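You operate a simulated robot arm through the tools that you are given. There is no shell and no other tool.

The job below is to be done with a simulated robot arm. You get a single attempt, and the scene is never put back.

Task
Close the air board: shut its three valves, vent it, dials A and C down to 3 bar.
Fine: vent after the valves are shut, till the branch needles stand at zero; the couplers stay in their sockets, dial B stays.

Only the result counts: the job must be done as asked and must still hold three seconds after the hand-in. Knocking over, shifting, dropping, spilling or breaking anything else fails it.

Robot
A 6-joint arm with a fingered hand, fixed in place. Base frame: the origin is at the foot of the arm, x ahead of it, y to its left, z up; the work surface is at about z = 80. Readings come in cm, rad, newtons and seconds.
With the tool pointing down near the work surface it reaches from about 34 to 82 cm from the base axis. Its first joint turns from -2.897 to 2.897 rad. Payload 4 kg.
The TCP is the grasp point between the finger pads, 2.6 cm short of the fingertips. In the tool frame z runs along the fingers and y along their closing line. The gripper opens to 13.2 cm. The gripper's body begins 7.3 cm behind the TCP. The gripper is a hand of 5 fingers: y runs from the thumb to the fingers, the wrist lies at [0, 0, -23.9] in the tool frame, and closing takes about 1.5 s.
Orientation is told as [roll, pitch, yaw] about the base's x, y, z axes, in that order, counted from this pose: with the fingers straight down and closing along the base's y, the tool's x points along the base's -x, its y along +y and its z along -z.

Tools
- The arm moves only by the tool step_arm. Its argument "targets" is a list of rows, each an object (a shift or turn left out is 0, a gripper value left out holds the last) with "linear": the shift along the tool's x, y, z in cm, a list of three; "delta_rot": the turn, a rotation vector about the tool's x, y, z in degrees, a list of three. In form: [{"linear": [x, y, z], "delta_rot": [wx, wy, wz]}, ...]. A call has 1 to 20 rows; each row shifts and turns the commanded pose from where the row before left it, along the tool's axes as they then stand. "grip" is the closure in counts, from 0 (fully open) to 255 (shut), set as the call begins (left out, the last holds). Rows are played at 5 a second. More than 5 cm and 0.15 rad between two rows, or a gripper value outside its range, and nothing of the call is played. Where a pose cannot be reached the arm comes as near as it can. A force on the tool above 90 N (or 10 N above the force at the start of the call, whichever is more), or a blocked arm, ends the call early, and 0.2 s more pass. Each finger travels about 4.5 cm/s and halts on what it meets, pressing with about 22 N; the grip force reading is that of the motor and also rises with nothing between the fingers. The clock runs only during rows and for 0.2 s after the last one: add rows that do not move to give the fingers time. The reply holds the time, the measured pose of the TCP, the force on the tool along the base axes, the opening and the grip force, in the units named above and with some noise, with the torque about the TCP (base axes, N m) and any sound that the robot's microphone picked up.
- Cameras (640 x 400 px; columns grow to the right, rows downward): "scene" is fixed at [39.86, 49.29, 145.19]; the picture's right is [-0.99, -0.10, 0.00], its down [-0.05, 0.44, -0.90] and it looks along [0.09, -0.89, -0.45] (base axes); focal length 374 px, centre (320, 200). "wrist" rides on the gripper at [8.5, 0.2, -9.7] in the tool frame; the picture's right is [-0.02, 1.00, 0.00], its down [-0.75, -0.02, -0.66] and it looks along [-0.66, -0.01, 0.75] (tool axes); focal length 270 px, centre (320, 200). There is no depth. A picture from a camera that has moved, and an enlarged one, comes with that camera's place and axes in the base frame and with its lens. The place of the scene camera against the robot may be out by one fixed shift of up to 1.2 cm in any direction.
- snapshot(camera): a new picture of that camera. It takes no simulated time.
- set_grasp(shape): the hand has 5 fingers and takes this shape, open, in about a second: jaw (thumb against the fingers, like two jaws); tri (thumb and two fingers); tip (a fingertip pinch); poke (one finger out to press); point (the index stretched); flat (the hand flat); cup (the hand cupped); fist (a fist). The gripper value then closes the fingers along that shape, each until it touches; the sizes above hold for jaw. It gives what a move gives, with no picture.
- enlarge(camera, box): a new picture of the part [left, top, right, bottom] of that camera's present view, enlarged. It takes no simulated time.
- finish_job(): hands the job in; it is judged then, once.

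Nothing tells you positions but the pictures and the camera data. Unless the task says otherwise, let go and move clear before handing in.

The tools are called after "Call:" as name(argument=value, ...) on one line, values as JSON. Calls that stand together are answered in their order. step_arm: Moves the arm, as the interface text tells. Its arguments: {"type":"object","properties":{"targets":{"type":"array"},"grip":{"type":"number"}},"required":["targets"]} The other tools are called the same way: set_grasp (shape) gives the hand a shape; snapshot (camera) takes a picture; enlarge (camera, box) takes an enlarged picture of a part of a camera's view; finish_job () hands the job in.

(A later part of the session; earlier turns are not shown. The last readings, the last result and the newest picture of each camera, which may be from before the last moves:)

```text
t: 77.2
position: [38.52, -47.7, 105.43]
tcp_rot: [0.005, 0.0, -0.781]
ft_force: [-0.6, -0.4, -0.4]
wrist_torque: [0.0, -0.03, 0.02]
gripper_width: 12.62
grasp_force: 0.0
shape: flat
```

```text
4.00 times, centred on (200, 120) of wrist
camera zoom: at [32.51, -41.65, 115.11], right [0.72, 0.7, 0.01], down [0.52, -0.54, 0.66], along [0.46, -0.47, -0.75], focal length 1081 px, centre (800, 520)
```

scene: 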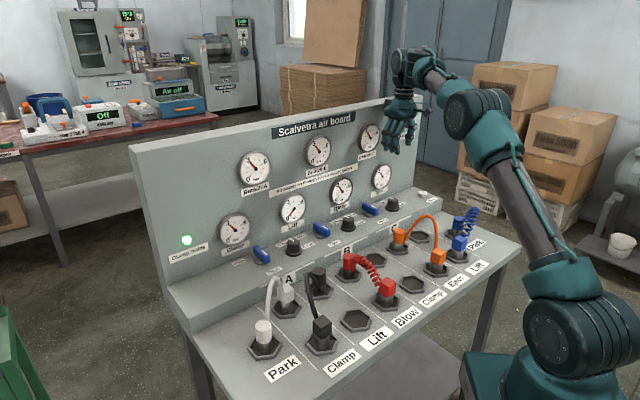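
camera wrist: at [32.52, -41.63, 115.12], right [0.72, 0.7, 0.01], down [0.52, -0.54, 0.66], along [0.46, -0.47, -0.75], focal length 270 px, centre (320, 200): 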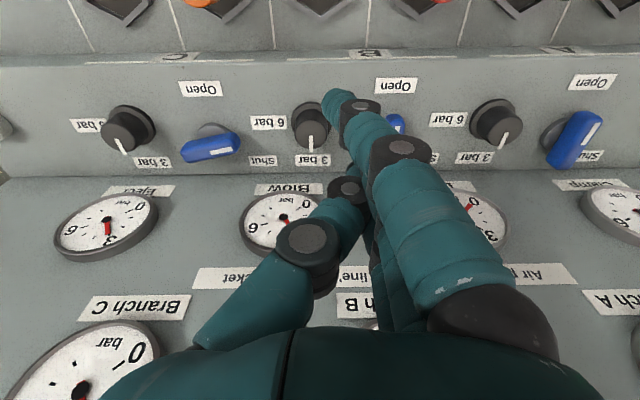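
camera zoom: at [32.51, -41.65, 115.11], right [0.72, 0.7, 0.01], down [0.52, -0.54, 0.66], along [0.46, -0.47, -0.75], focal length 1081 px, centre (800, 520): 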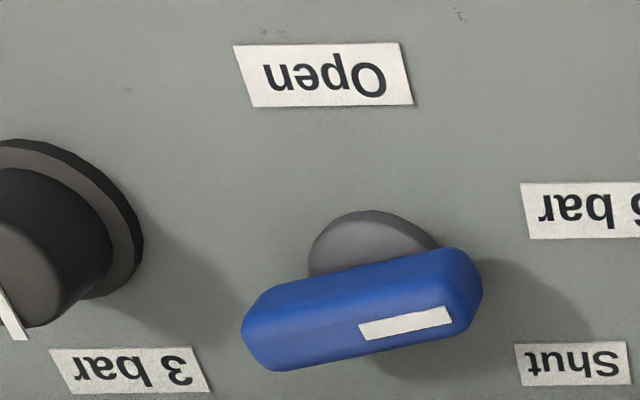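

Lever C stands at about 80°, still roughly 10° short of square. I'll come back and press its front face near the marked end, toward the panel, in small steps.

Call:
step_arm(targets=[{"linear": [-0.6, -3.7, 1]}, {"linear": [-0.6, -3.7, 1]}, {"linear": [-0.55, -3.75, 1]}, {"linear": [0, 0, 4]}, {"linear": [0, 0, 3.5]}, {"linear": [0, 0, 2.5]}, {"linear": [0, 0, 1.6]}, {}, {}])

Call:
enlarge(camera="scene", box=[340, 150, 440, 240])

Call:
snapshot(camera="wrist")

```text
t: 79.2
position: [32.07, -56.51, 90.8]
tcp_rot: [0.004, -0.001, -0.78]
ft_force: [-0.6, 0.3, -0.6]
wrist_torque: [-0.01, 0.01, -0.02]
gripper_width: 12.6
grasp_force: 0.1
shape: flat
```

```text
4.44 times, centred on (390, 195) of scene
camera zoom: at [39.86, 49.29, 145.19], right [-0.99, -0.1, 0.0], down [-0.05, 0.44, -0.9], along [0.09, -0.89, -0.45], focal length 1664 px, centre (9, 222)
```

zoom: 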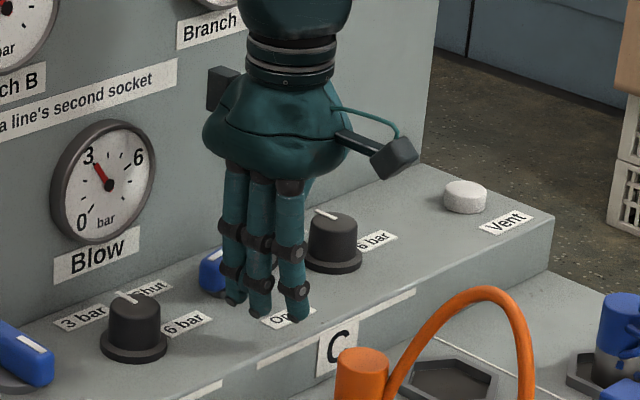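

```text
taken
camera wrist: at [26.14, -50.41, 100.55], right [0.72, 0.7, 0.01], down [0.52, -0.54, 0.66], along [0.46, -0.47, -0.75], focal length 270 px, centre (320, 200)
```

wrist: 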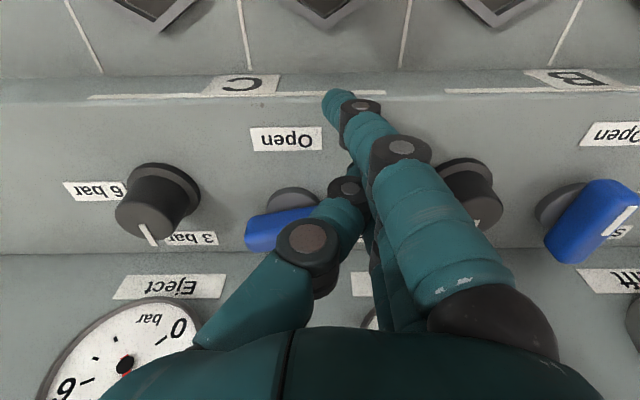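

Call:
step_arm(targets=[{"linear": [-0.5, 0, 0]}, {"linear": [-0.4, 0, 0]}, {"linear": [-0.2, 0, 0]}, {}])

Call:
step_arm(targets=[{"linear": [-0.2, 0, 0]}, {}, {}])

Call:
snapshot(camera="wrist")

```text
t: 80.2
position: [32.82, -57.0, 90.82]
tcp_rot: [0.005, 0.002, -0.78]
ft_force: [-10.2, 13.4, 3.5]
wrist_torque: [0.29, 0.2, 0.26]
gripper_width: 12.62
grasp_force: 0.0
shape: flat
```

```text
t: 81.0
position: [32.83, -57.35, 90.7]
tcp_rot: [0.007, 0.006, -0.778]
ft_force: [-24.8, 27.7, 5.1]
wrist_torque: [0.6, 0.46, 0.51]
gripper_width: 12.63
grasp_force: 0.0
shape: flat
```

```text
taken
camera wrist: at [26.87, -51.23, 100.54], right [0.72, 0.7, 0.01], down [0.52, -0.55, 0.65], along [0.46, -0.47, -0.76], focal length 270 px, centre (320, 200)
```

wrist: 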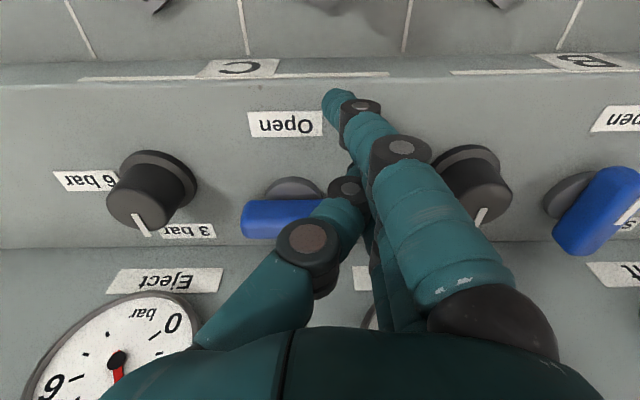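

Call:
enlarge(camera="wrist", box=[220, 140, 340, 260])

Call:
step_arm(targets=[{"linear": [1, 0, 0]}, {"linear": [1, 0, 0]}, {"linear": [0, 0, -4]}, {"linear": [0, 0, -4]}, {"linear": [0, 4, -4]}, {"linear": [0, 4.5, -2]}, {"linear": [0, 3, 0]}, {}, {}])

Call:
snapshot(camera="wrist")

Call:
enlarge(camera="wrist", box=[140, 60, 260, 180])

```text
3.33 times, centred on (280, 200) of wrist
camera zoom: at [26.87, -51.23, 100.54], right [0.72, 0.7, 0.01], down [0.52, -0.55, 0.65], along [0.46, -0.47, -0.76], focal length 901 px, centre (453, 200)
```

zoom: 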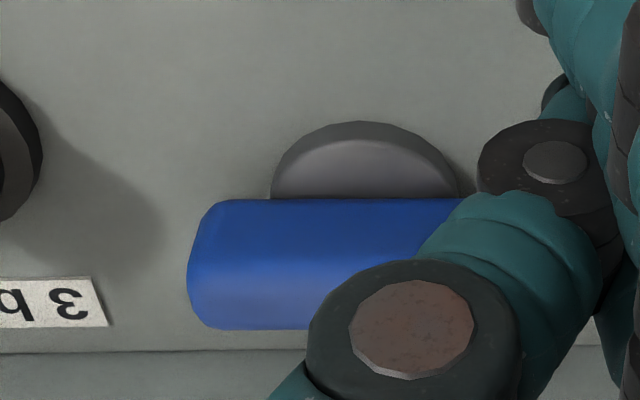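

```text
refused: row 5 steps farther than a row can; nothing moved
```

```text
taken
camera wrist: at [26.87, -51.23, 100.54], right [0.72, 0.7, 0.01], down [0.52, -0.55, 0.65], along [0.46, -0.47, -0.76], focal length 270 px, centre (320, 200)
```

wrist: 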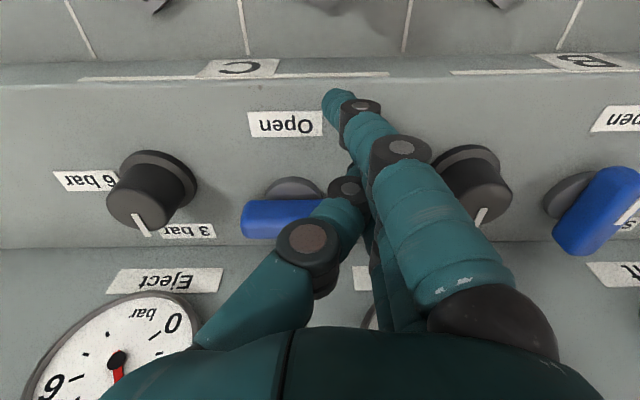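

```text
3.33 times, centred on (200, 120) of wrist
camera zoom: at [26.87, -51.23, 100.54], right [0.72, 0.7, 0.01], down [0.52, -0.55, 0.65], along [0.46, -0.47, -0.76], focal length 901 px, centre (720, 467)
```

zoom: 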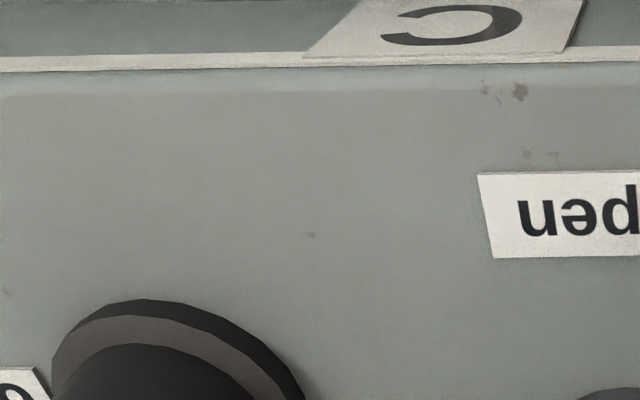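

Lever C is now square along the board and at its stop. I'll back off and view it clear of the hand.

Call:
step_arm(targets=[{"linear": [1, 0, 0]}, {"linear": [1, 0, 0]}, {"linear": [0, 0, -4]}, {"linear": [0, 0, -4]}, {"linear": [0, 2, -4]}, {"linear": [0, 4.5, -1.5]}, {"linear": [0, 4.5, 0]}, {}, {}])

Call:
snapshot(camera="wrist")

Call:
enlarge(camera="wrist", box=[130, 60, 290, 180])

```text
t: 83.0
position: [39.13, -48.45, 104.51]
tcp_rot: [0.006, 0.0, -0.78]
ft_force: [-0.4, 0.5, 1.2]
wrist_torque: [0.02, -0.01, 0.01]
gripper_width: 12.6
grasp_force: 0.2
shape: flat
```

```text
taken
camera wrist: at [33.1, -42.41, 114.23], right [0.72, 0.7, 0.01], down [0.52, -0.54, 0.66], along [0.46, -0.47, -0.75], focal length 270 px, centre (320, 200)
```

wrist: 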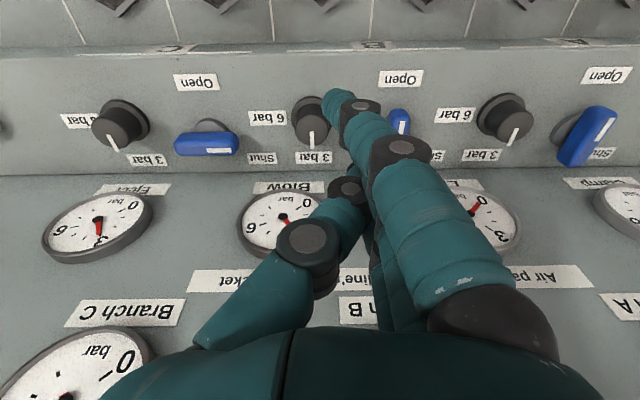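

```text
3.33 times, centred on (210, 120) of wrist
camera zoom: at [33.1, -42.41, 114.23], right [0.72, 0.7, 0.01], down [0.52, -0.54, 0.66], along [0.46, -0.47, -0.75], focal length 901 px, centre (687, 467)
```

zoom: 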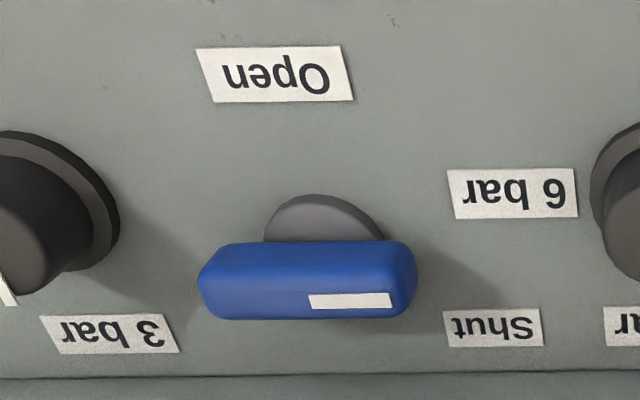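

Lever C is fully at Shut. Next is lever B with the same arc, starting from its left front side.

Call:
step_arm(targets=[{"linear": [-0.6, 2.1, 2]}, {"linear": [-0.6, 2.05, 2]}, {"linear": [0, 0, 3]}, {"linear": [0, 0, 3]}, {"linear": [0, 0, 2]}, {"linear": [0, 0, 1.7]}, {}, {}])

Call:
enlarge(camera="scene", box=[290, 170, 390, 260])

Call:
snapshot(camera="wrist")

```text
t: 84.8
position: [42.97, -46.33, 90.55]
tcp_rot: [0.005, 0.002, -0.78]
ft_force: [0.1, -0.1, 0.4]
wrist_torque: [0.0, 0.03, -0.01]
gripper_width: 12.62
grasp_force: 0.0
shape: flat
```

```text
4.44 times, centred on (340, 215) of scene
camera zoom: at [39.86, 49.29, 145.19], right [-0.99, -0.1, 0.0], down [-0.05, 0.44, -0.9], along [0.09, -0.89, -0.45], focal length 1664 px, centre (231, 133)
```

zoom: 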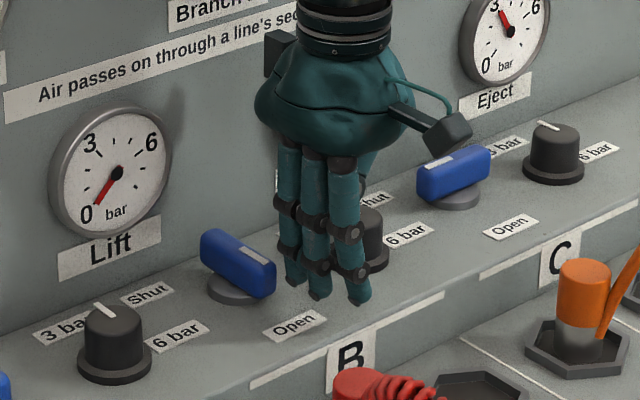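

```text
taken
camera wrist: at [37.03, -40.18, 100.32], right [0.72, 0.7, 0.01], down [0.52, -0.54, 0.66], along [0.46, -0.47, -0.75], focal length 270 px, centre (320, 200)
```

wrist: 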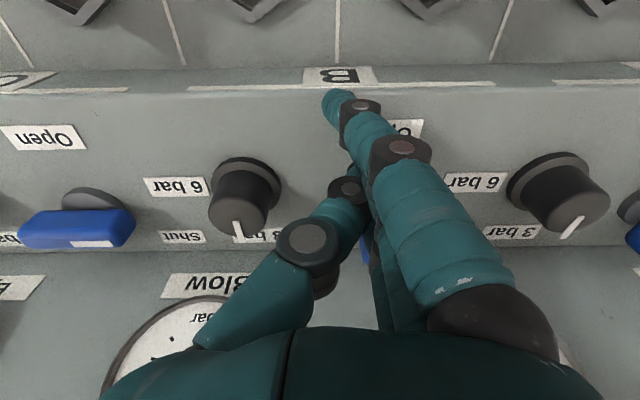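

Call:
step_arm(targets=[{"linear": [0, 0.8, 0]}, {"linear": [0, 0.8, 0]}, {"linear": [0.3, 0.8, 0]}, {"linear": [0.3, 0.8, 0]}, {"linear": [-0.1, 0.85, 0]}, {"linear": [-0.17, 0.85, 0]}, {}])

Call:
enlarge(camera="scene", box=[290, 170, 390, 260])

Call:
snapshot(camera="wrist")

```text
t: 86.4
position: [46.17, -42.19, 90.64]
tcp_rot: [0.006, -0.001, -0.778]
ft_force: [-1.6, 0.3, 0.0]
wrist_torque: [-0.02, 0.04, -0.08]
gripper_width: 12.62
grasp_force: 0.1
shape: flat
```

```text
4.44 times, centred on (340, 215) of scene
camera zoom: at [39.86, 49.29, 145.19], right [-0.99, -0.1, 0.0], down [-0.05, 0.44, -0.9], along [0.09, -0.89, -0.45], focal length 1664 px, centre (231, 133)
```

zoom: 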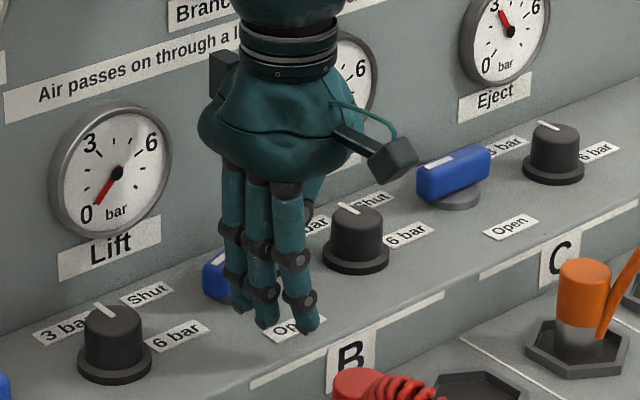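

```text
taken
camera wrist: at [40.22, -36.27, 100.45], right [0.72, 0.7, 0.01], down [0.52, -0.54, 0.66], along [0.46, -0.47, -0.75], focal length 270 px, centre (320, 200)
```

wrist: 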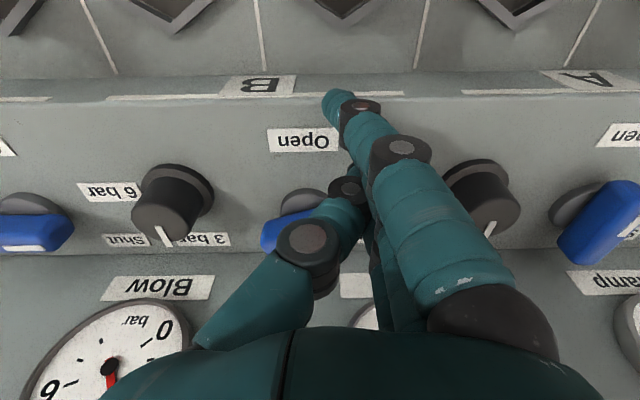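

Lever B is mostly turned with little force. I'll finish its arc with slow pushes toward the panel.

Call:
step_arm(targets=[{"linear": [-0.3, 0.4, 0]}, {"linear": [-0.3, 0.4, 0]}, {"linear": [-0.3, 0.2, 0]}, {"linear": [-0.2, 0.1, 0]}, {}])

Call:
step_arm(targets=[{"linear": [-0.2, 0, 0]}, {}, {}])

Call:
snapshot(camera="wrist")

Call:
enlarge(camera="wrist", box=[220, 140, 340, 260])

```text
t: 87.6
position: [47.74, -42.2, 90.67]
tcp_rot: [0.005, 0.003, -0.78]
ft_force: [-16.0, 13.4, -1.8]
wrist_torque: [0.3, 0.41, 0.0]
gripper_width: 12.6
grasp_force: 0.1
shape: flat
```

```text
t: 88.4
position: [47.71, -42.26, 90.77]
tcp_rot: [0.006, 0.006, -0.781]
ft_force: [-29.0, 26.8, -2.5]
wrist_torque: [0.69, 0.81, 0.19]
gripper_width: 12.58
grasp_force: 0.1
shape: flat
```

```text
taken
camera wrist: at [41.82, -36.29, 100.5], right [0.72, 0.7, 0.0], down [0.53, -0.55, 0.65], along [0.46, -0.47, -0.76], focal length 270 px, centre (320, 200)
```

wrist: 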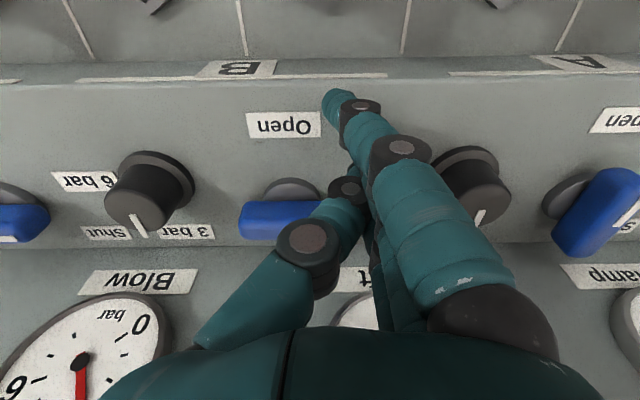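

```text
3.33 times, centred on (280, 200) of wrist
camera zoom: at [41.82, -36.29, 100.5], right [0.72, 0.7, 0.0], down [0.53, -0.55, 0.65], along [0.46, -0.47, -0.76], focal length 901 px, centre (453, 200)
```

zoom: 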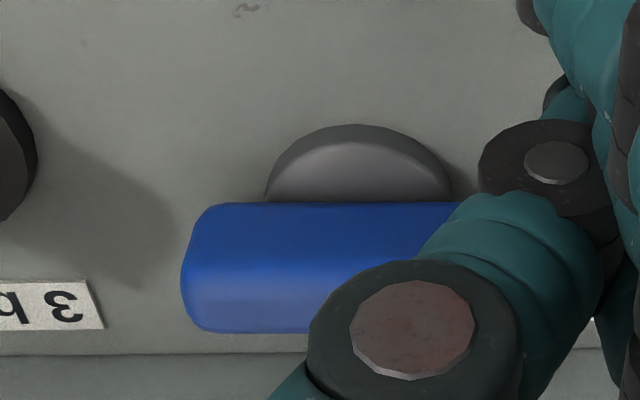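

Lever B is at its stop too. I'll back off, rise, and move to lever A.

Call:
step_arm(targets=[{"linear": [1, 0, 0]}, {"linear": [1, 0, 0]}, {"linear": [0, 0, -4]}, {"linear": [0, 0, -4]}, {"linear": [0, 2, -4]}, {"linear": [0, 4.3, 0]}, {"linear": [0, 4.3, 0]}, {"linear": [-1.4, 4.2, 0]}, {}, {}])

Call:
snapshot(camera="wrist")

Call:
snapshot(camera="scene")

```text
t: 90.6
position: [58.23, -31.83, 102.93]
tcp_rot: [0.005, 0.0, -0.781]
ft_force: [1.1, -0.2, 0.1]
wrist_torque: [0.01, 0.02, 0.0]
gripper_width: 12.62
grasp_force: 0.1
shape: flat
```

```text
taken
camera wrist: at [52.3, -25.8, 112.69], right [0.72, 0.7, 0.01], down [0.52, -0.54, 0.66], along [0.46, -0.47, -0.75], focal length 270 px, centre (320, 200)
```

wrist: 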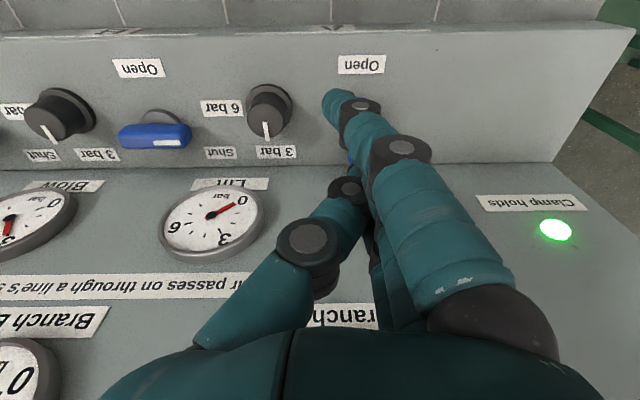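

```text
taken
```

scene: 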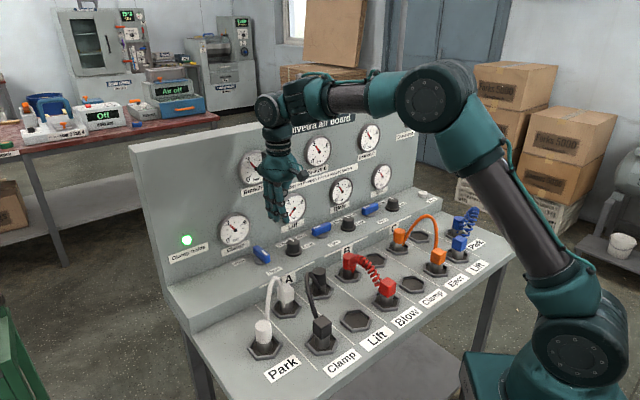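

Call:
step_arm(targets=[{"linear": [0.5, 0, 2]}, {"linear": [0, 0, 4]}, {"linear": [0, 0, 3]}, {"linear": [0, 0, 2]}, {"linear": [0, 0, 1.2]}, {}, {}])

Call:
enlarge(camera="scene", box=[220, 200, 340, 300])

Call:
snapshot(camera="wrist")

```text
t: 92.2
position: [57.63, -31.19, 90.54]
tcp_rot: [0.005, 0.0, -0.781]
ft_force: [-0.2, 0.9, -1.1]
wrist_torque: [0.04, 0.03, 0.0]
gripper_width: 12.6
grasp_force: 0.1
shape: flat
```

```text
4.00 times, centred on (280, 250) of scene
camera zoom: at [39.86, 49.29, 145.19], right [-0.99, -0.1, 0.0], down [-0.05, 0.44, -0.9], along [0.09, -0.89, -0.45], focal length 1497 px, centre (480, 0)
```

zoom: 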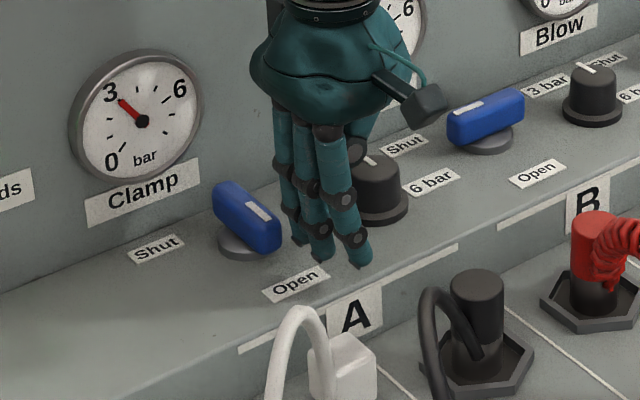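

```text
taken
camera wrist: at [51.68, -25.15, 100.19], right [0.72, 0.7, 0.01], down [0.52, -0.54, 0.66], along [0.46, -0.47, -0.75], focal length 270 px, centre (320, 200)
```

wrist: 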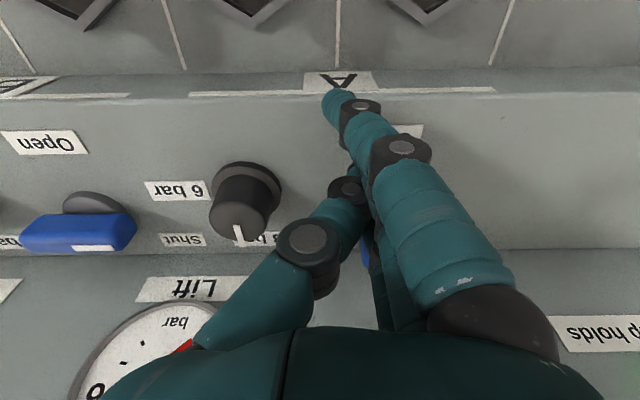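

Positioned the same way beside lever A. I'll push it along the same arc.

Call:
step_arm(targets=[{"linear": [-0.3, 0.8, 0]}, {"linear": [0, 0.8, 0]}, {"linear": [0.3, 0.8, 0]}, {"linear": [0.3, 0.8, 0]}, {"linear": [-0.1, 0.85, 0]}, {"linear": [-0.17, 0.85, 0]}, {}])

Call:
enlarge(camera="scene", box=[220, 200, 340, 300])

Call:
snapshot(camera="wrist")

```text
t: 93.8
position: [60.99, -27.59, 90.62]
tcp_rot: [0.006, -0.002, -0.78]
ft_force: [-1.3, 0.4, 0.2]
wrist_torque: [-0.02, 0.01, -0.02]
gripper_width: 12.6
grasp_force: 0.1
shape: flat
```

```text
4.00 times, centred on (280, 250) of scene
camera zoom: at [39.86, 49.29, 145.19], right [-0.99, -0.1, 0.0], down [-0.05, 0.44, -0.9], along [0.09, -0.89, -0.45], focal length 1497 px, centre (480, 0)
```

zoom: 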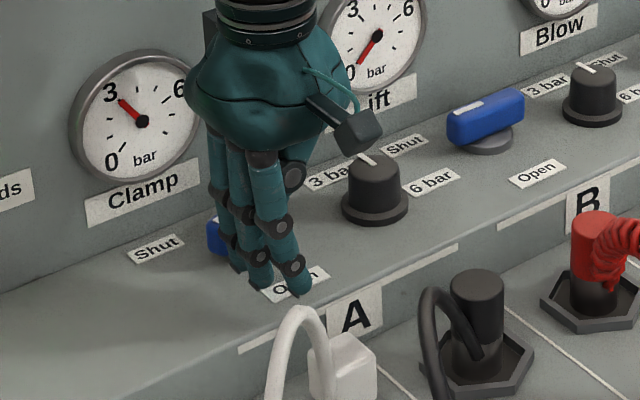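

```text
taken
camera wrist: at [54.94, -21.65, 100.35], right [0.72, 0.7, 0.01], down [0.52, -0.54, 0.66], along [0.46, -0.47, -0.75], focal length 270 px, centre (320, 200)
```

wrist: 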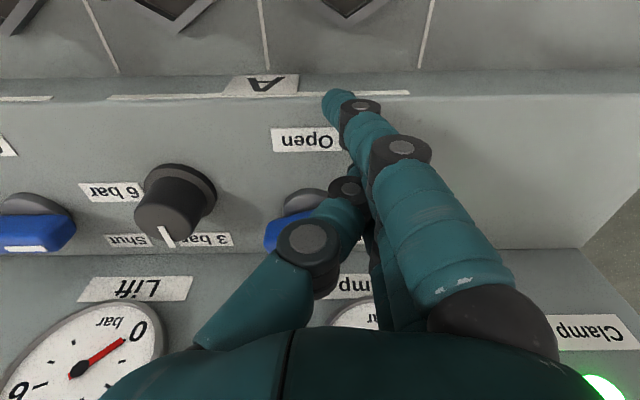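

Call:
step_arm(targets=[{"linear": [-0.3, 0.4, 0]}, {"linear": [-0.3, 0.4, 0]}, {"linear": [-0.3, 0.2, 0]}, {"linear": [-0.2, 0.1, 0]}, {}])

Call:
step_arm(targets=[{"linear": [-0.2, 0, 0]}, {}, {}])

Call:
enlarge(camera="wrist", box=[220, 140, 340, 260])

```text
t: 95.0
position: [62.32, -27.56, 90.58]
tcp_rot: [0.005, 0.004, -0.777]
ft_force: [-19.5, 17.1, 1.6]
wrist_torque: [0.37, 0.39, 0.15]
gripper_width: 12.6
grasp_force: 0.1
shape: flat
```

```text
t: 95.8
position: [62.34, -27.72, 90.63]
tcp_rot: [0.001, 0.007, -0.779]
ft_force: [-35.7, 33.3, 1.0]
wrist_torque: [0.85, 0.88, 0.37]
gripper_width: 12.6
grasp_force: 0.1
shape: flat
```

```text
3.33 times, centred on (280, 200) of wrist
camera zoom: at [56.51, -21.64, 100.38], right [0.72, 0.7, 0.0], down [0.53, -0.54, 0.65], along [0.46, -0.47, -0.76], focal length 901 px, centre (453, 200)
```

zoom: 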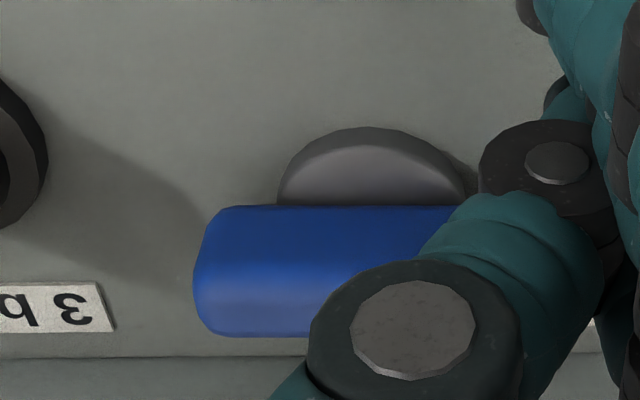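

Lever A is square and at its stop. I'll back off and rise clear, then verify all three levers.

Call:
step_arm(targets=[{"linear": [1, 0, 0]}, {"linear": [1, 0, 0]}, {"linear": [0, 0, -4]}, {"linear": [0, 0, -4]}, {"linear": [2, 0, -4]}, {"linear": [2, -3, -3]}, {"linear": [0, -4.5, 0]}, {"linear": [0, -4.5, 0]}, {}, {}])

Call:
snapshot(camera="wrist")

Call:
snapshot(camera="scene")

Call:
enlarge(camera="scene", box=[220, 190, 420, 280])

```text
t: 98.0
position: [50.02, -32.16, 105.44]
tcp_rot: [0.004, -0.002, -0.779]
ft_force: [-0.7, -0.2, 1.0]
wrist_torque: [-0.01, -0.02, 0.02]
gripper_width: 12.61
grasp_force: 0.0
shape: flat
```

```text
taken
camera wrist: at [43.96, -26.18, 115.24], right [0.72, 0.7, 0.01], down [0.52, -0.54, 0.66], along [0.46, -0.47, -0.75], focal length 270 px, centre (320, 200)
```

wrist: 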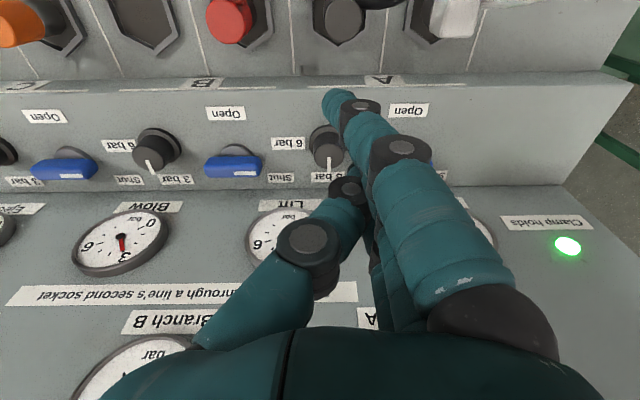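

```text
taken
```

scene: 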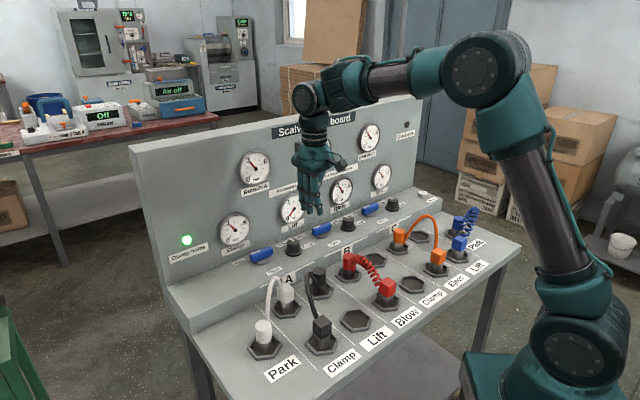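

```text
3.20 times, centred on (320, 235) of scene
camera zoom: at [39.86, 49.29, 145.19], right [-0.99, -0.1, 0.0], down [-0.05, 0.44, -0.9], along [0.09, -0.89, -0.45], focal length 1198 px, centre (320, 88)
```

zoom: 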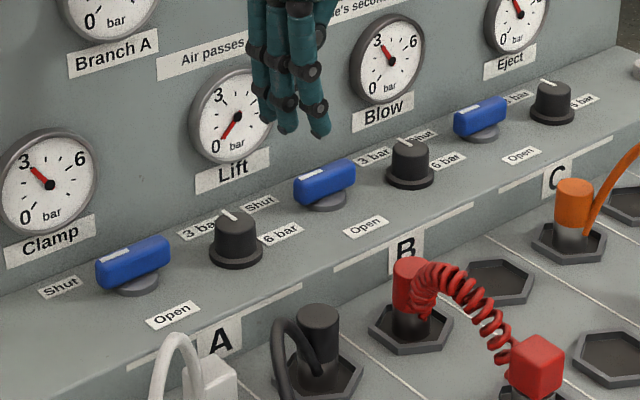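

All three levers are at Shut and all dials point to 3 bar. Now I'll switch to poke and travel along the board to the Vent button.

Call:
set_grasp(shape="poke")

Call:
step_arm(targets=[{"linear": [0, -2, -4]}, {"linear": [0, -4.4, 0]}, {"linear": [0, -4.4, 0]}, {"linear": [0, -4.4, 0]}, {"linear": [0, -4.4, 0]}, {"linear": [0, -4.4, 0]}, {"linear": [0, -4.4, 0]}, {"linear": [0, -4.4, 0]}, {"linear": [0, -4.4, 0]}, {"linear": [0, -4.4, 0]}, {"linear": [0, -4.4, 0]}, {"linear": [0, -4.4, 0]}, {"linear": [-2, -3, 0]}, {}, {}])

Call:
snapshot(camera="wrist")

Call:
snapshot(camera="scene")

```text
t: 98.9
position: [49.81, -32.27, 105.51]
tcp_rot: [0.005, 0.0, -0.781]
ft_force: [-0.7, 0.2, -0.7]
wrist_torque: [0.0, 0.0, -0.03]
gripper_width: 0.0
grasp_force: 0.1
shape: poke
```

```text
t: 102.1
position: [13.66, -71.85, 109.2]
tcp_rot: [0.006, 0.001, -0.78]
ft_force: [0.3, 0.3, 0.2]
wrist_torque: [0.01, 0.02, -0.01]
gripper_width: 0.0
grasp_force: 0.0
shape: poke
```

```text
taken
camera wrist: at [7.69, -65.7, 118.93], right [0.72, 0.7, 0.01], down [0.52, -0.54, 0.66], along [0.46, -0.47, -0.75], focal length 270 px, centre (320, 200)
```

wrist: 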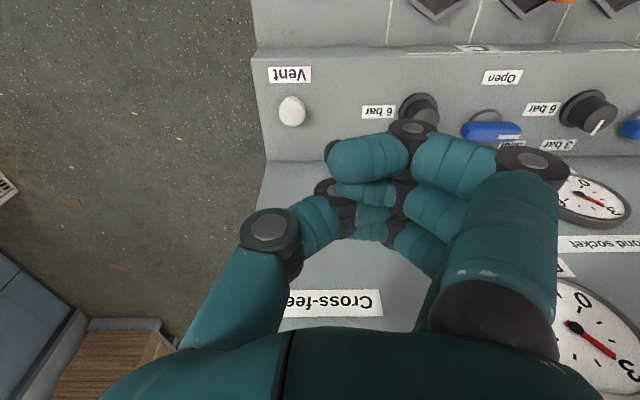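

```text
taken
```

scene: 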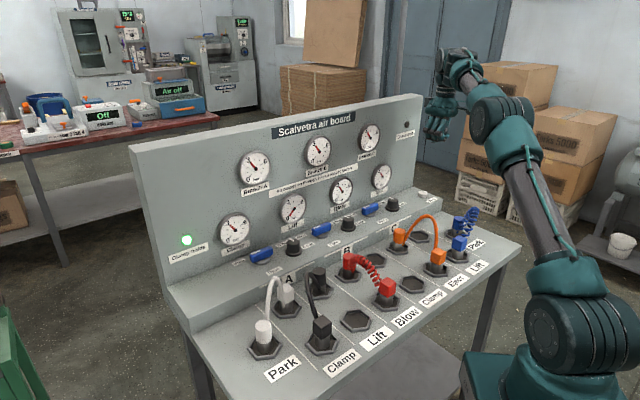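

Call:
enlarge(camera="scene", box=[390, 60, 490, 150])

Call:
step_arm(targets=[{}, {}, {}, {}, {}, {}, {}], grip=0)

Call:
enlarge(camera="scene", box=[390, 60, 490, 150])

Call:
snapshot(camera="wrist")

```text
4.44 times, centred on (440, 105) of scene
camera zoom: at [39.86, 49.29, 145.19], right [-0.99, -0.1, 0.0], down [-0.05, 0.44, -0.9], along [0.09, -0.89, -0.45], focal length 1664 px, centre (-213, 622)
```

zoom: 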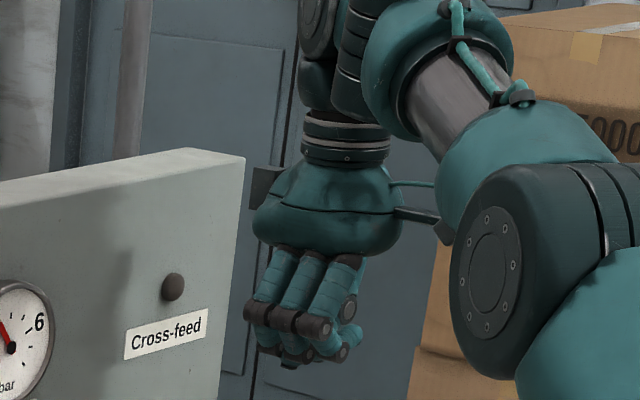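

```text
t: 103.7
position: [13.77, -71.73, 109.14]
tcp_rot: [0.005, -0.001, -0.78]
ft_force: [-0.6, -0.5, -0.8]
wrist_torque: [0.05, 0.01, -0.04]
gripper_width: 0.01
grasp_force: 0.0
shape: poke
```

```text
4.44 times, centred on (440, 105) of scene
camera zoom: at [39.86, 49.29, 145.19], right [-0.99, -0.1, 0.0], down [-0.05, 0.44, -0.9], along [0.09, -0.89, -0.45], focal length 1664 px, centre (-213, 622)
```

zoom: 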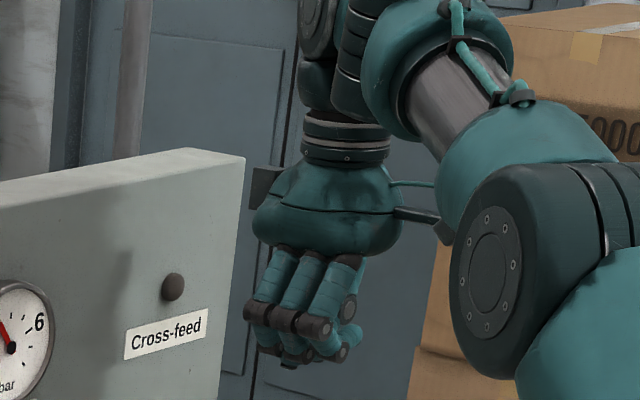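

```text
taken
camera wrist: at [7.7, -65.69, 118.93], right [0.72, 0.7, 0.01], down [0.52, -0.54, 0.66], along [0.46, -0.47, -0.75], focal length 270 px, centre (320, 200)
```

wrist: 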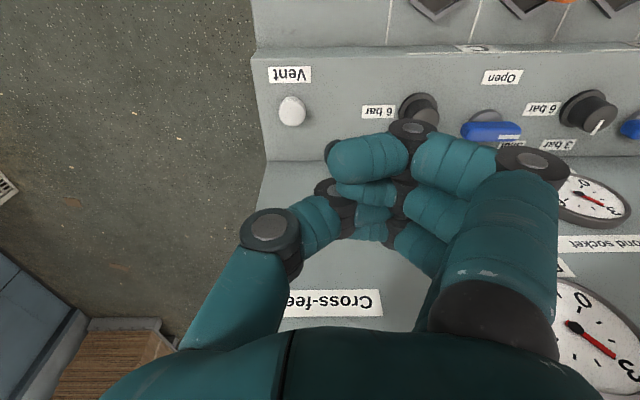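

The thumb seems to have got tucked differently coming from flat. I'll reset through jaw and then poke again.

Call:
set_grasp(shape="jaw")

Call:
step_arm(targets=[{}, {}, {}, {}, {}], grip=0)

Call:
set_grasp(shape="poke")

Call:
step_arm(targets=[{}, {}, {}])

Call:
enlarge(camera="scene", box=[390, 60, 490, 150])

Call:
snapshot(camera="wrist")

```text
t: 104.6
position: [13.72, -71.86, 109.27]
tcp_rot: [0.005, 0.001, -0.781]
ft_force: [1.2, -0.7, 0.3]
wrist_torque: [0.03, -0.03, 0.01]
gripper_width: 13.2
grasp_force: 0.0
shape: jaw
```

```text
t: 105.8
position: [13.72, -71.7, 109.18]
tcp_rot: [0.005, -0.002, -0.781]
ft_force: [-0.5, 0.0, 0.0]
wrist_torque: [0.0, 0.03, 0.0]
gripper_width: 13.17
grasp_force: 0.1
shape: jaw
```

```text
t: 106.7
position: [13.77, -71.73, 109.21]
tcp_rot: [0.005, 0.0, -0.779]
ft_force: [-0.4, -0.4, -0.2]
wrist_torque: [-0.01, 0.0, -0.01]
gripper_width: 0.01
grasp_force: 0.0
shape: poke
```

```text
t: 107.5
position: [13.62, -71.77, 109.13]
tcp_rot: [0.005, -0.002, -0.78]
ft_force: [-1.2, -0.2, 0.1]
wrist_torque: [-0.01, -0.03, 0.02]
gripper_width: 0.0
grasp_force: 0.0
shape: poke
```

```text
4.44 times, centred on (440, 105) of scene
camera zoom: at [39.86, 49.29, 145.19], right [-0.99, -0.1, 0.0], down [-0.05, 0.44, -0.9], along [0.09, -0.89, -0.45], focal length 1664 px, centre (-213, 622)
```

zoom: 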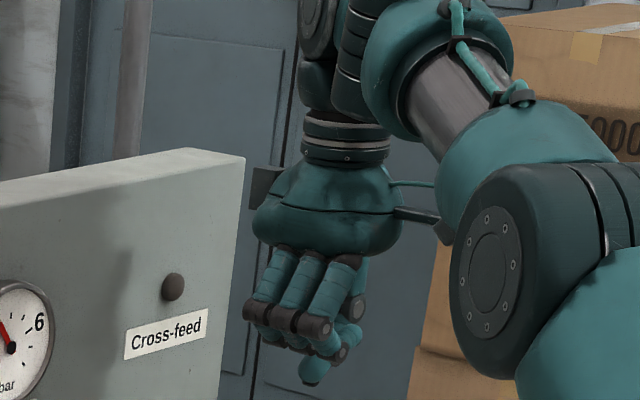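

```text
taken
camera wrist: at [7.7, -65.69, 118.93], right [0.72, 0.7, 0.01], down [0.52, -0.54, 0.66], along [0.46, -0.47, -0.75], focal length 270 px, centre (320, 200)
```

wrist: 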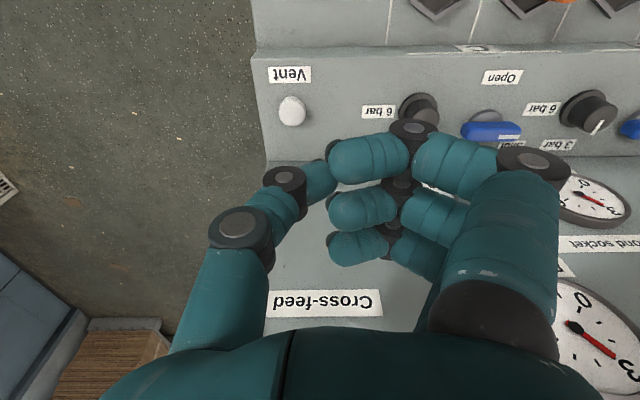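

Now the thumb tip protrudes on the tool axis. I'll go above the Vent button and descend to just over it.

Call:
step_arm(targets=[{"linear": [-2.6, -1.65, 0]}, {"linear": [-2.6, -1.65, 0]}, {"linear": [0, 0, 4]}, {"linear": [0, 0, 4]}, {"linear": [0, 0, 4]}, {"linear": [0, 0, 3]}, {}, {}])

Call:
snapshot(camera="wrist")

Call:
enlarge(camera="scene", box=[380, 130, 480, 220])

```text
t: 109.3
position: [14.16, -75.07, 93.08]
tcp_rot: [0.005, 0.003, -0.78]
ft_force: [-0.6, -0.6, -0.2]
wrist_torque: [0.0, 0.03, -0.04]
gripper_width: 0.0
grasp_force: 0.1
shape: poke
out of reach, approached as far as the arm can: row 1, 2, 5, 6
```

```text
taken
camera wrist: at [8.21, -69.01, 102.9], right [0.72, 0.7, 0.01], down [0.52, -0.55, 0.66], along [0.46, -0.47, -0.76], focal length 270 px, centre (320, 200)
```

wrist: 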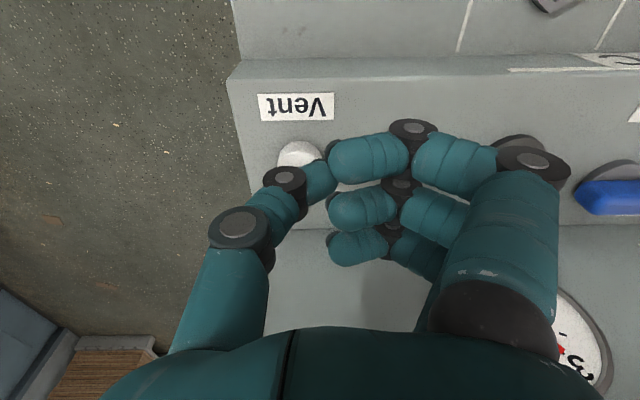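

```text
4.44 times, centred on (430, 175) of scene
camera zoom: at [39.86, 49.29, 145.19], right [-0.99, -0.1, 0.0], down [-0.05, 0.44, -0.9], along [0.09, -0.89, -0.45], focal length 1664 px, centre (-169, 311)
```

zoom: 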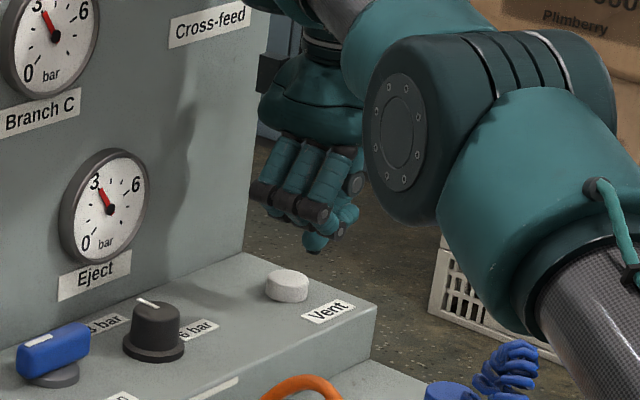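

The button is just beyond reach with the hand vertical. I'll tilt the hand about 15° so the tip leans outward toward the panel, which brings the wrist closer in.

Call:
step_arm(targets=[{"linear": [0, 0, -1]}, {"delta_rot": [0, -5, 0]}, {"delta_rot": [0, -5, 0]}, {"delta_rot": [0, -5, 0]}, {}, {}])

Call:
snapshot(camera="wrist")

Call:
enlarge(camera="scene", box=[380, 130, 480, 220])

```text
t: 110.7
position: [14.94, -78.17, 94.99]
tcp_rot: [0.007, -0.176, -0.779]
ft_force: [0.0, 0.2, -0.9]
wrist_torque: [0.02, -0.04, -0.04]
gripper_width: 0.0
grasp_force: 0.0
shape: poke
out of reach, approached as far as the arm can: row 2, 3, 4
```

```text
taken
camera wrist: at [7.82, -71.11, 103.06], right [0.72, 0.7, 0.01], down [0.43, -0.46, 0.78], along [0.55, -0.55, -0.63], focal length 270 px, centre (320, 200)
```

wrist: 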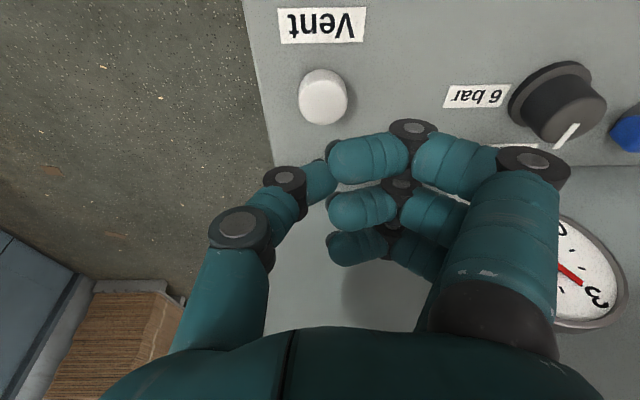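

```text
4.44 times, centred on (430, 175) of scene
camera zoom: at [39.86, 49.29, 145.19], right [-0.99, -0.1, 0.0], down [-0.05, 0.44, -0.9], along [0.09, -0.89, -0.45], focal length 1664 px, centre (-169, 311)
```

zoom: 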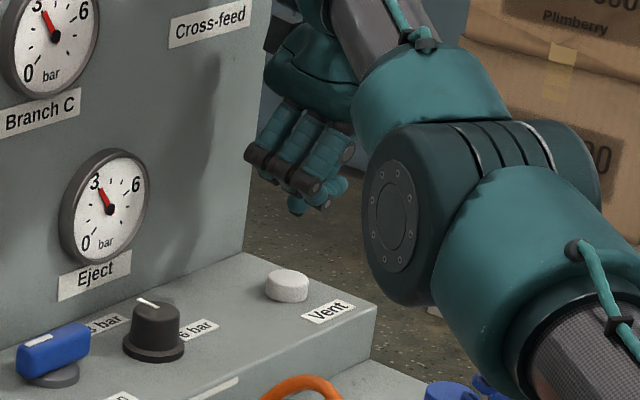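

With the tilt the hand reaches over the button. The button's centre is about (14.8, -77.6). I'll nudge and descend partway, then re-check.

Call:
step_arm(targets=[{"linear": [0.6, 0.1, 1.5]}, {"linear": [0.6, 0.1, 1.5]}, {}, {}])

Call:
snapshot(camera="wrist")

Call:
enlarge(camera="scene", box=[380, 130, 480, 220])

```text
t: 111.7
position: [15.1, -78.44, 92.83]
tcp_rot: [0.006, -0.16, -0.782]
ft_force: [0.0, 1.4, -0.9]
wrist_torque: [0.03, -0.01, 0.0]
gripper_width: 0.01
grasp_force: 0.0
shape: poke
out of reach, approached as far as the arm can: row 1, 2
```

```text
taken
camera wrist: at [8.18, -71.34, 101.04], right [0.72, 0.69, 0.01], down [0.44, -0.46, 0.77], along [0.54, -0.55, -0.64], focal length 270 px, centre (320, 200)
```

wrist: 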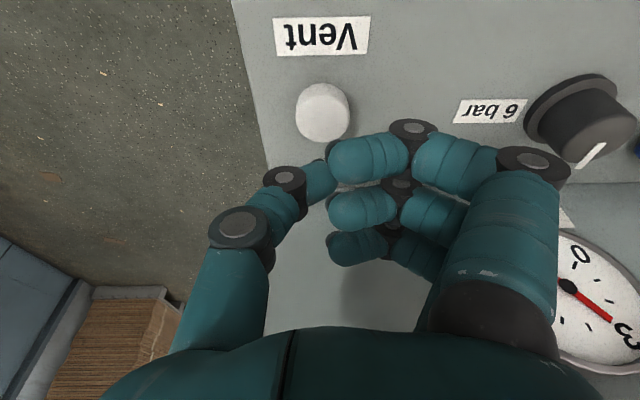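

```text
4.44 times, centred on (430, 175) of scene
camera zoom: at [39.86, 49.29, 145.19], right [-0.99, -0.1, 0.0], down [-0.05, 0.44, -0.9], along [0.09, -0.89, -0.45], focal length 1664 px, centre (-169, 311)
```

zoom: 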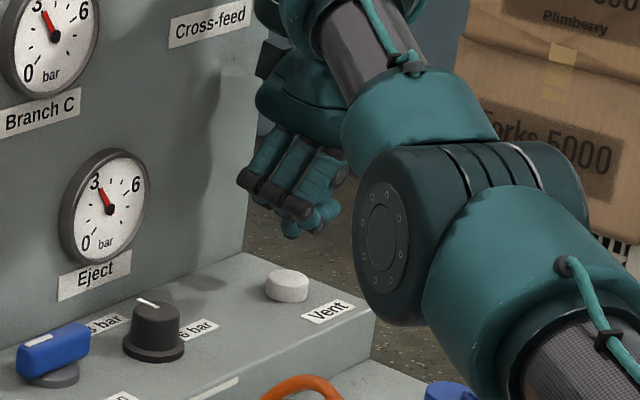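

The arm is still at its limit here. I'll back off to a roomier spot and see how far it can tilt there.

Call:
step_arm(targets=[{"linear": [1, 0, -3]}, {"linear": [3, 0, -3]}, {"linear": [3, 0, 0]}, {}, {}])

Call:
step_arm(targets=[{"delta_rot": [0, -5, 0]}, {"delta_rot": [0, -5, 0]}, {}, {}])

Call:
snapshot(camera="scene")

```text
t: 112.9
position: [10.15, -78.1, 98.86]
tcp_rot: [0.007, -0.173, -0.781]
ft_force: [-0.1, 0.1, 0.0]
wrist_torque: [0.02, 0.02, 0.01]
gripper_width: 0.01
grasp_force: 0.1
shape: poke
out of reach, approached as far as the arm can: row 1, 2, 3
```

```text
t: 113.9
position: [10.73, -78.26, 100.71]
tcp_rot: [0.001, -0.225, -0.789]
ft_force: [-0.2, -0.6, 1.0]
wrist_torque: [0.03, -0.03, -0.01]
gripper_width: 0.02
grasp_force: 0.1
shape: poke
out of reach, approached as far as the arm can: row 1, 2
```

```text
taken
```

scene: 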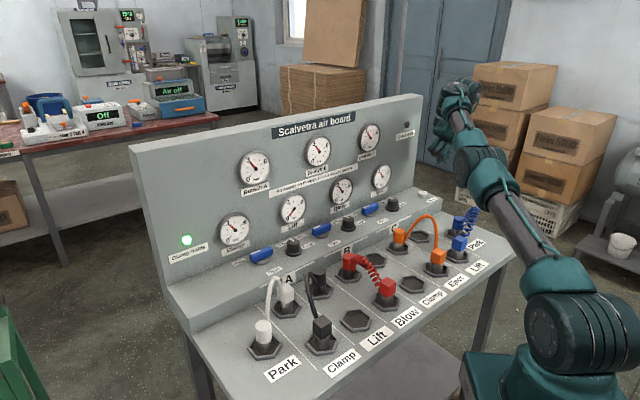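

The arm appears stretched nearly straight and stuck at that singularity. I'll give it still rows and see whether it settles toward the commanded pose.

Call:
step_arm(targets=[{}, {}, {}, {}, {}, {}, {}, {}])

Call:
step_arm(targets=[{"linear": [2, 0, 0]}, {"linear": [2, 0, 0]}, {"linear": [2, 0, 0]}, {}, {}, {}])

```text
t: 115.7
position: [10.83, -78.21, 100.61]
tcp_rot: [0.001, -0.225, -0.789]
ft_force: [0.4, 0.0, -0.1]
wrist_torque: [-0.02, -0.03, 0.01]
gripper_width: 0.01
grasp_force: 0.1
shape: poke
```

```text
t: 117.1
position: [10.18, -78.29, 100.6]
tcp_rot: [0.003, -0.222, -0.789]
ft_force: [-0.5, -1.0, -0.8]
wrist_torque: [0.0, 0.01, -0.01]
gripper_width: 0.01
grasp_force: 0.1
shape: poke
out of reach, approached as far as the arm can: row 1, 2, 3
```

Call:
step_arm(targets=[{"linear": [3.8, 3.0, -0.87]}, {"linear": [3.8, 3.0, -0.87]}, {}, {}])

```text
t: 118.1
position: [9.99, -77.86, 102.32]
tcp_rot: [0.001, -0.223, -0.79]
ft_force: [0.0, 0.4, -0.2]
wrist_torque: [0.02, -0.02, 0.02]
gripper_width: 0.01
grasp_force: 0.1
shape: poke
out of reach, approached as far as the arm can: row 1, 2
```

Call:
step_arm(targets=[{"linear": [0, 0, -4]}, {"linear": [0, 0, -4]}, {}, {}])

Call:
step_arm(targets=[{"delta_rot": [0, 5, 0]}, {"delta_rot": [0, 5, 0]}, {}, {}])

Call:
snapshot(camera="scene")

```text
t: 119.1
position: [8.73, -76.32, 109.65]
tcp_rot: [0.0, -0.225, -0.789]
ft_force: [-0.4, 0.0, 0.4]
wrist_torque: [-0.02, 0.01, 0.02]
gripper_width: 0.0
grasp_force: 0.0
shape: poke
out of reach, approached as far as the arm can: row 2
```

```text
t: 120.1
position: [7.92, -74.59, 108.93]
tcp_rot: [0.001, -0.048, -0.788]
ft_force: [0.1, -0.4, 1.1]
wrist_torque: [-0.02, 0.0, 0.01]
gripper_width: 0.0
grasp_force: 0.0
shape: poke
out of reach, approached as far as the arm can: row 1, 2
```

```text
taken
```

scene: 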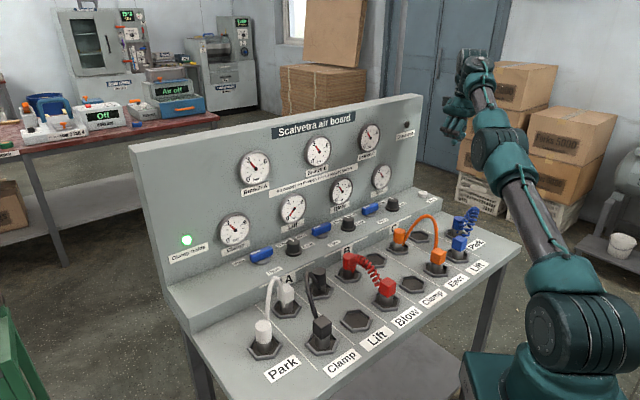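

Call:
step_arm(targets=[{"linear": [0, 4.5, 0]}, {"linear": [0, 4.5, 0]}, {}, {}])

Call:
step_arm(targets=[{"linear": [0, 0, -4]}, {}, {}])

Call:
step_arm(targets=[{"linear": [4, 0, 0]}, {}, {}])

```text
t: 121.1
position: [14.24, -68.35, 108.65]
tcp_rot: [0.0, -0.047, -0.789]
ft_force: [-0.9, -0.2, -0.2]
wrist_torque: [-0.01, -0.01, -0.02]
gripper_width: 0.0
grasp_force: 0.2
shape: poke
```

```text
t: 121.9
position: [14.08, -67.97, 112.49]
tcp_rot: [0.002, -0.05, -0.789]
ft_force: [-0.1, 0.1, 0.0]
wrist_torque: [0.0, 0.03, 0.01]
gripper_width: 0.01
grasp_force: 0.1
shape: poke
```

```text
t: 122.7
position: [11.51, -65.14, 112.71]
tcp_rot: [0.003, -0.045, -0.788]
ft_force: [0.2, -0.3, 0.8]
wrist_torque: [0.02, 0.01, 0.04]
gripper_width: 0.0
grasp_force: 0.1
shape: poke
```

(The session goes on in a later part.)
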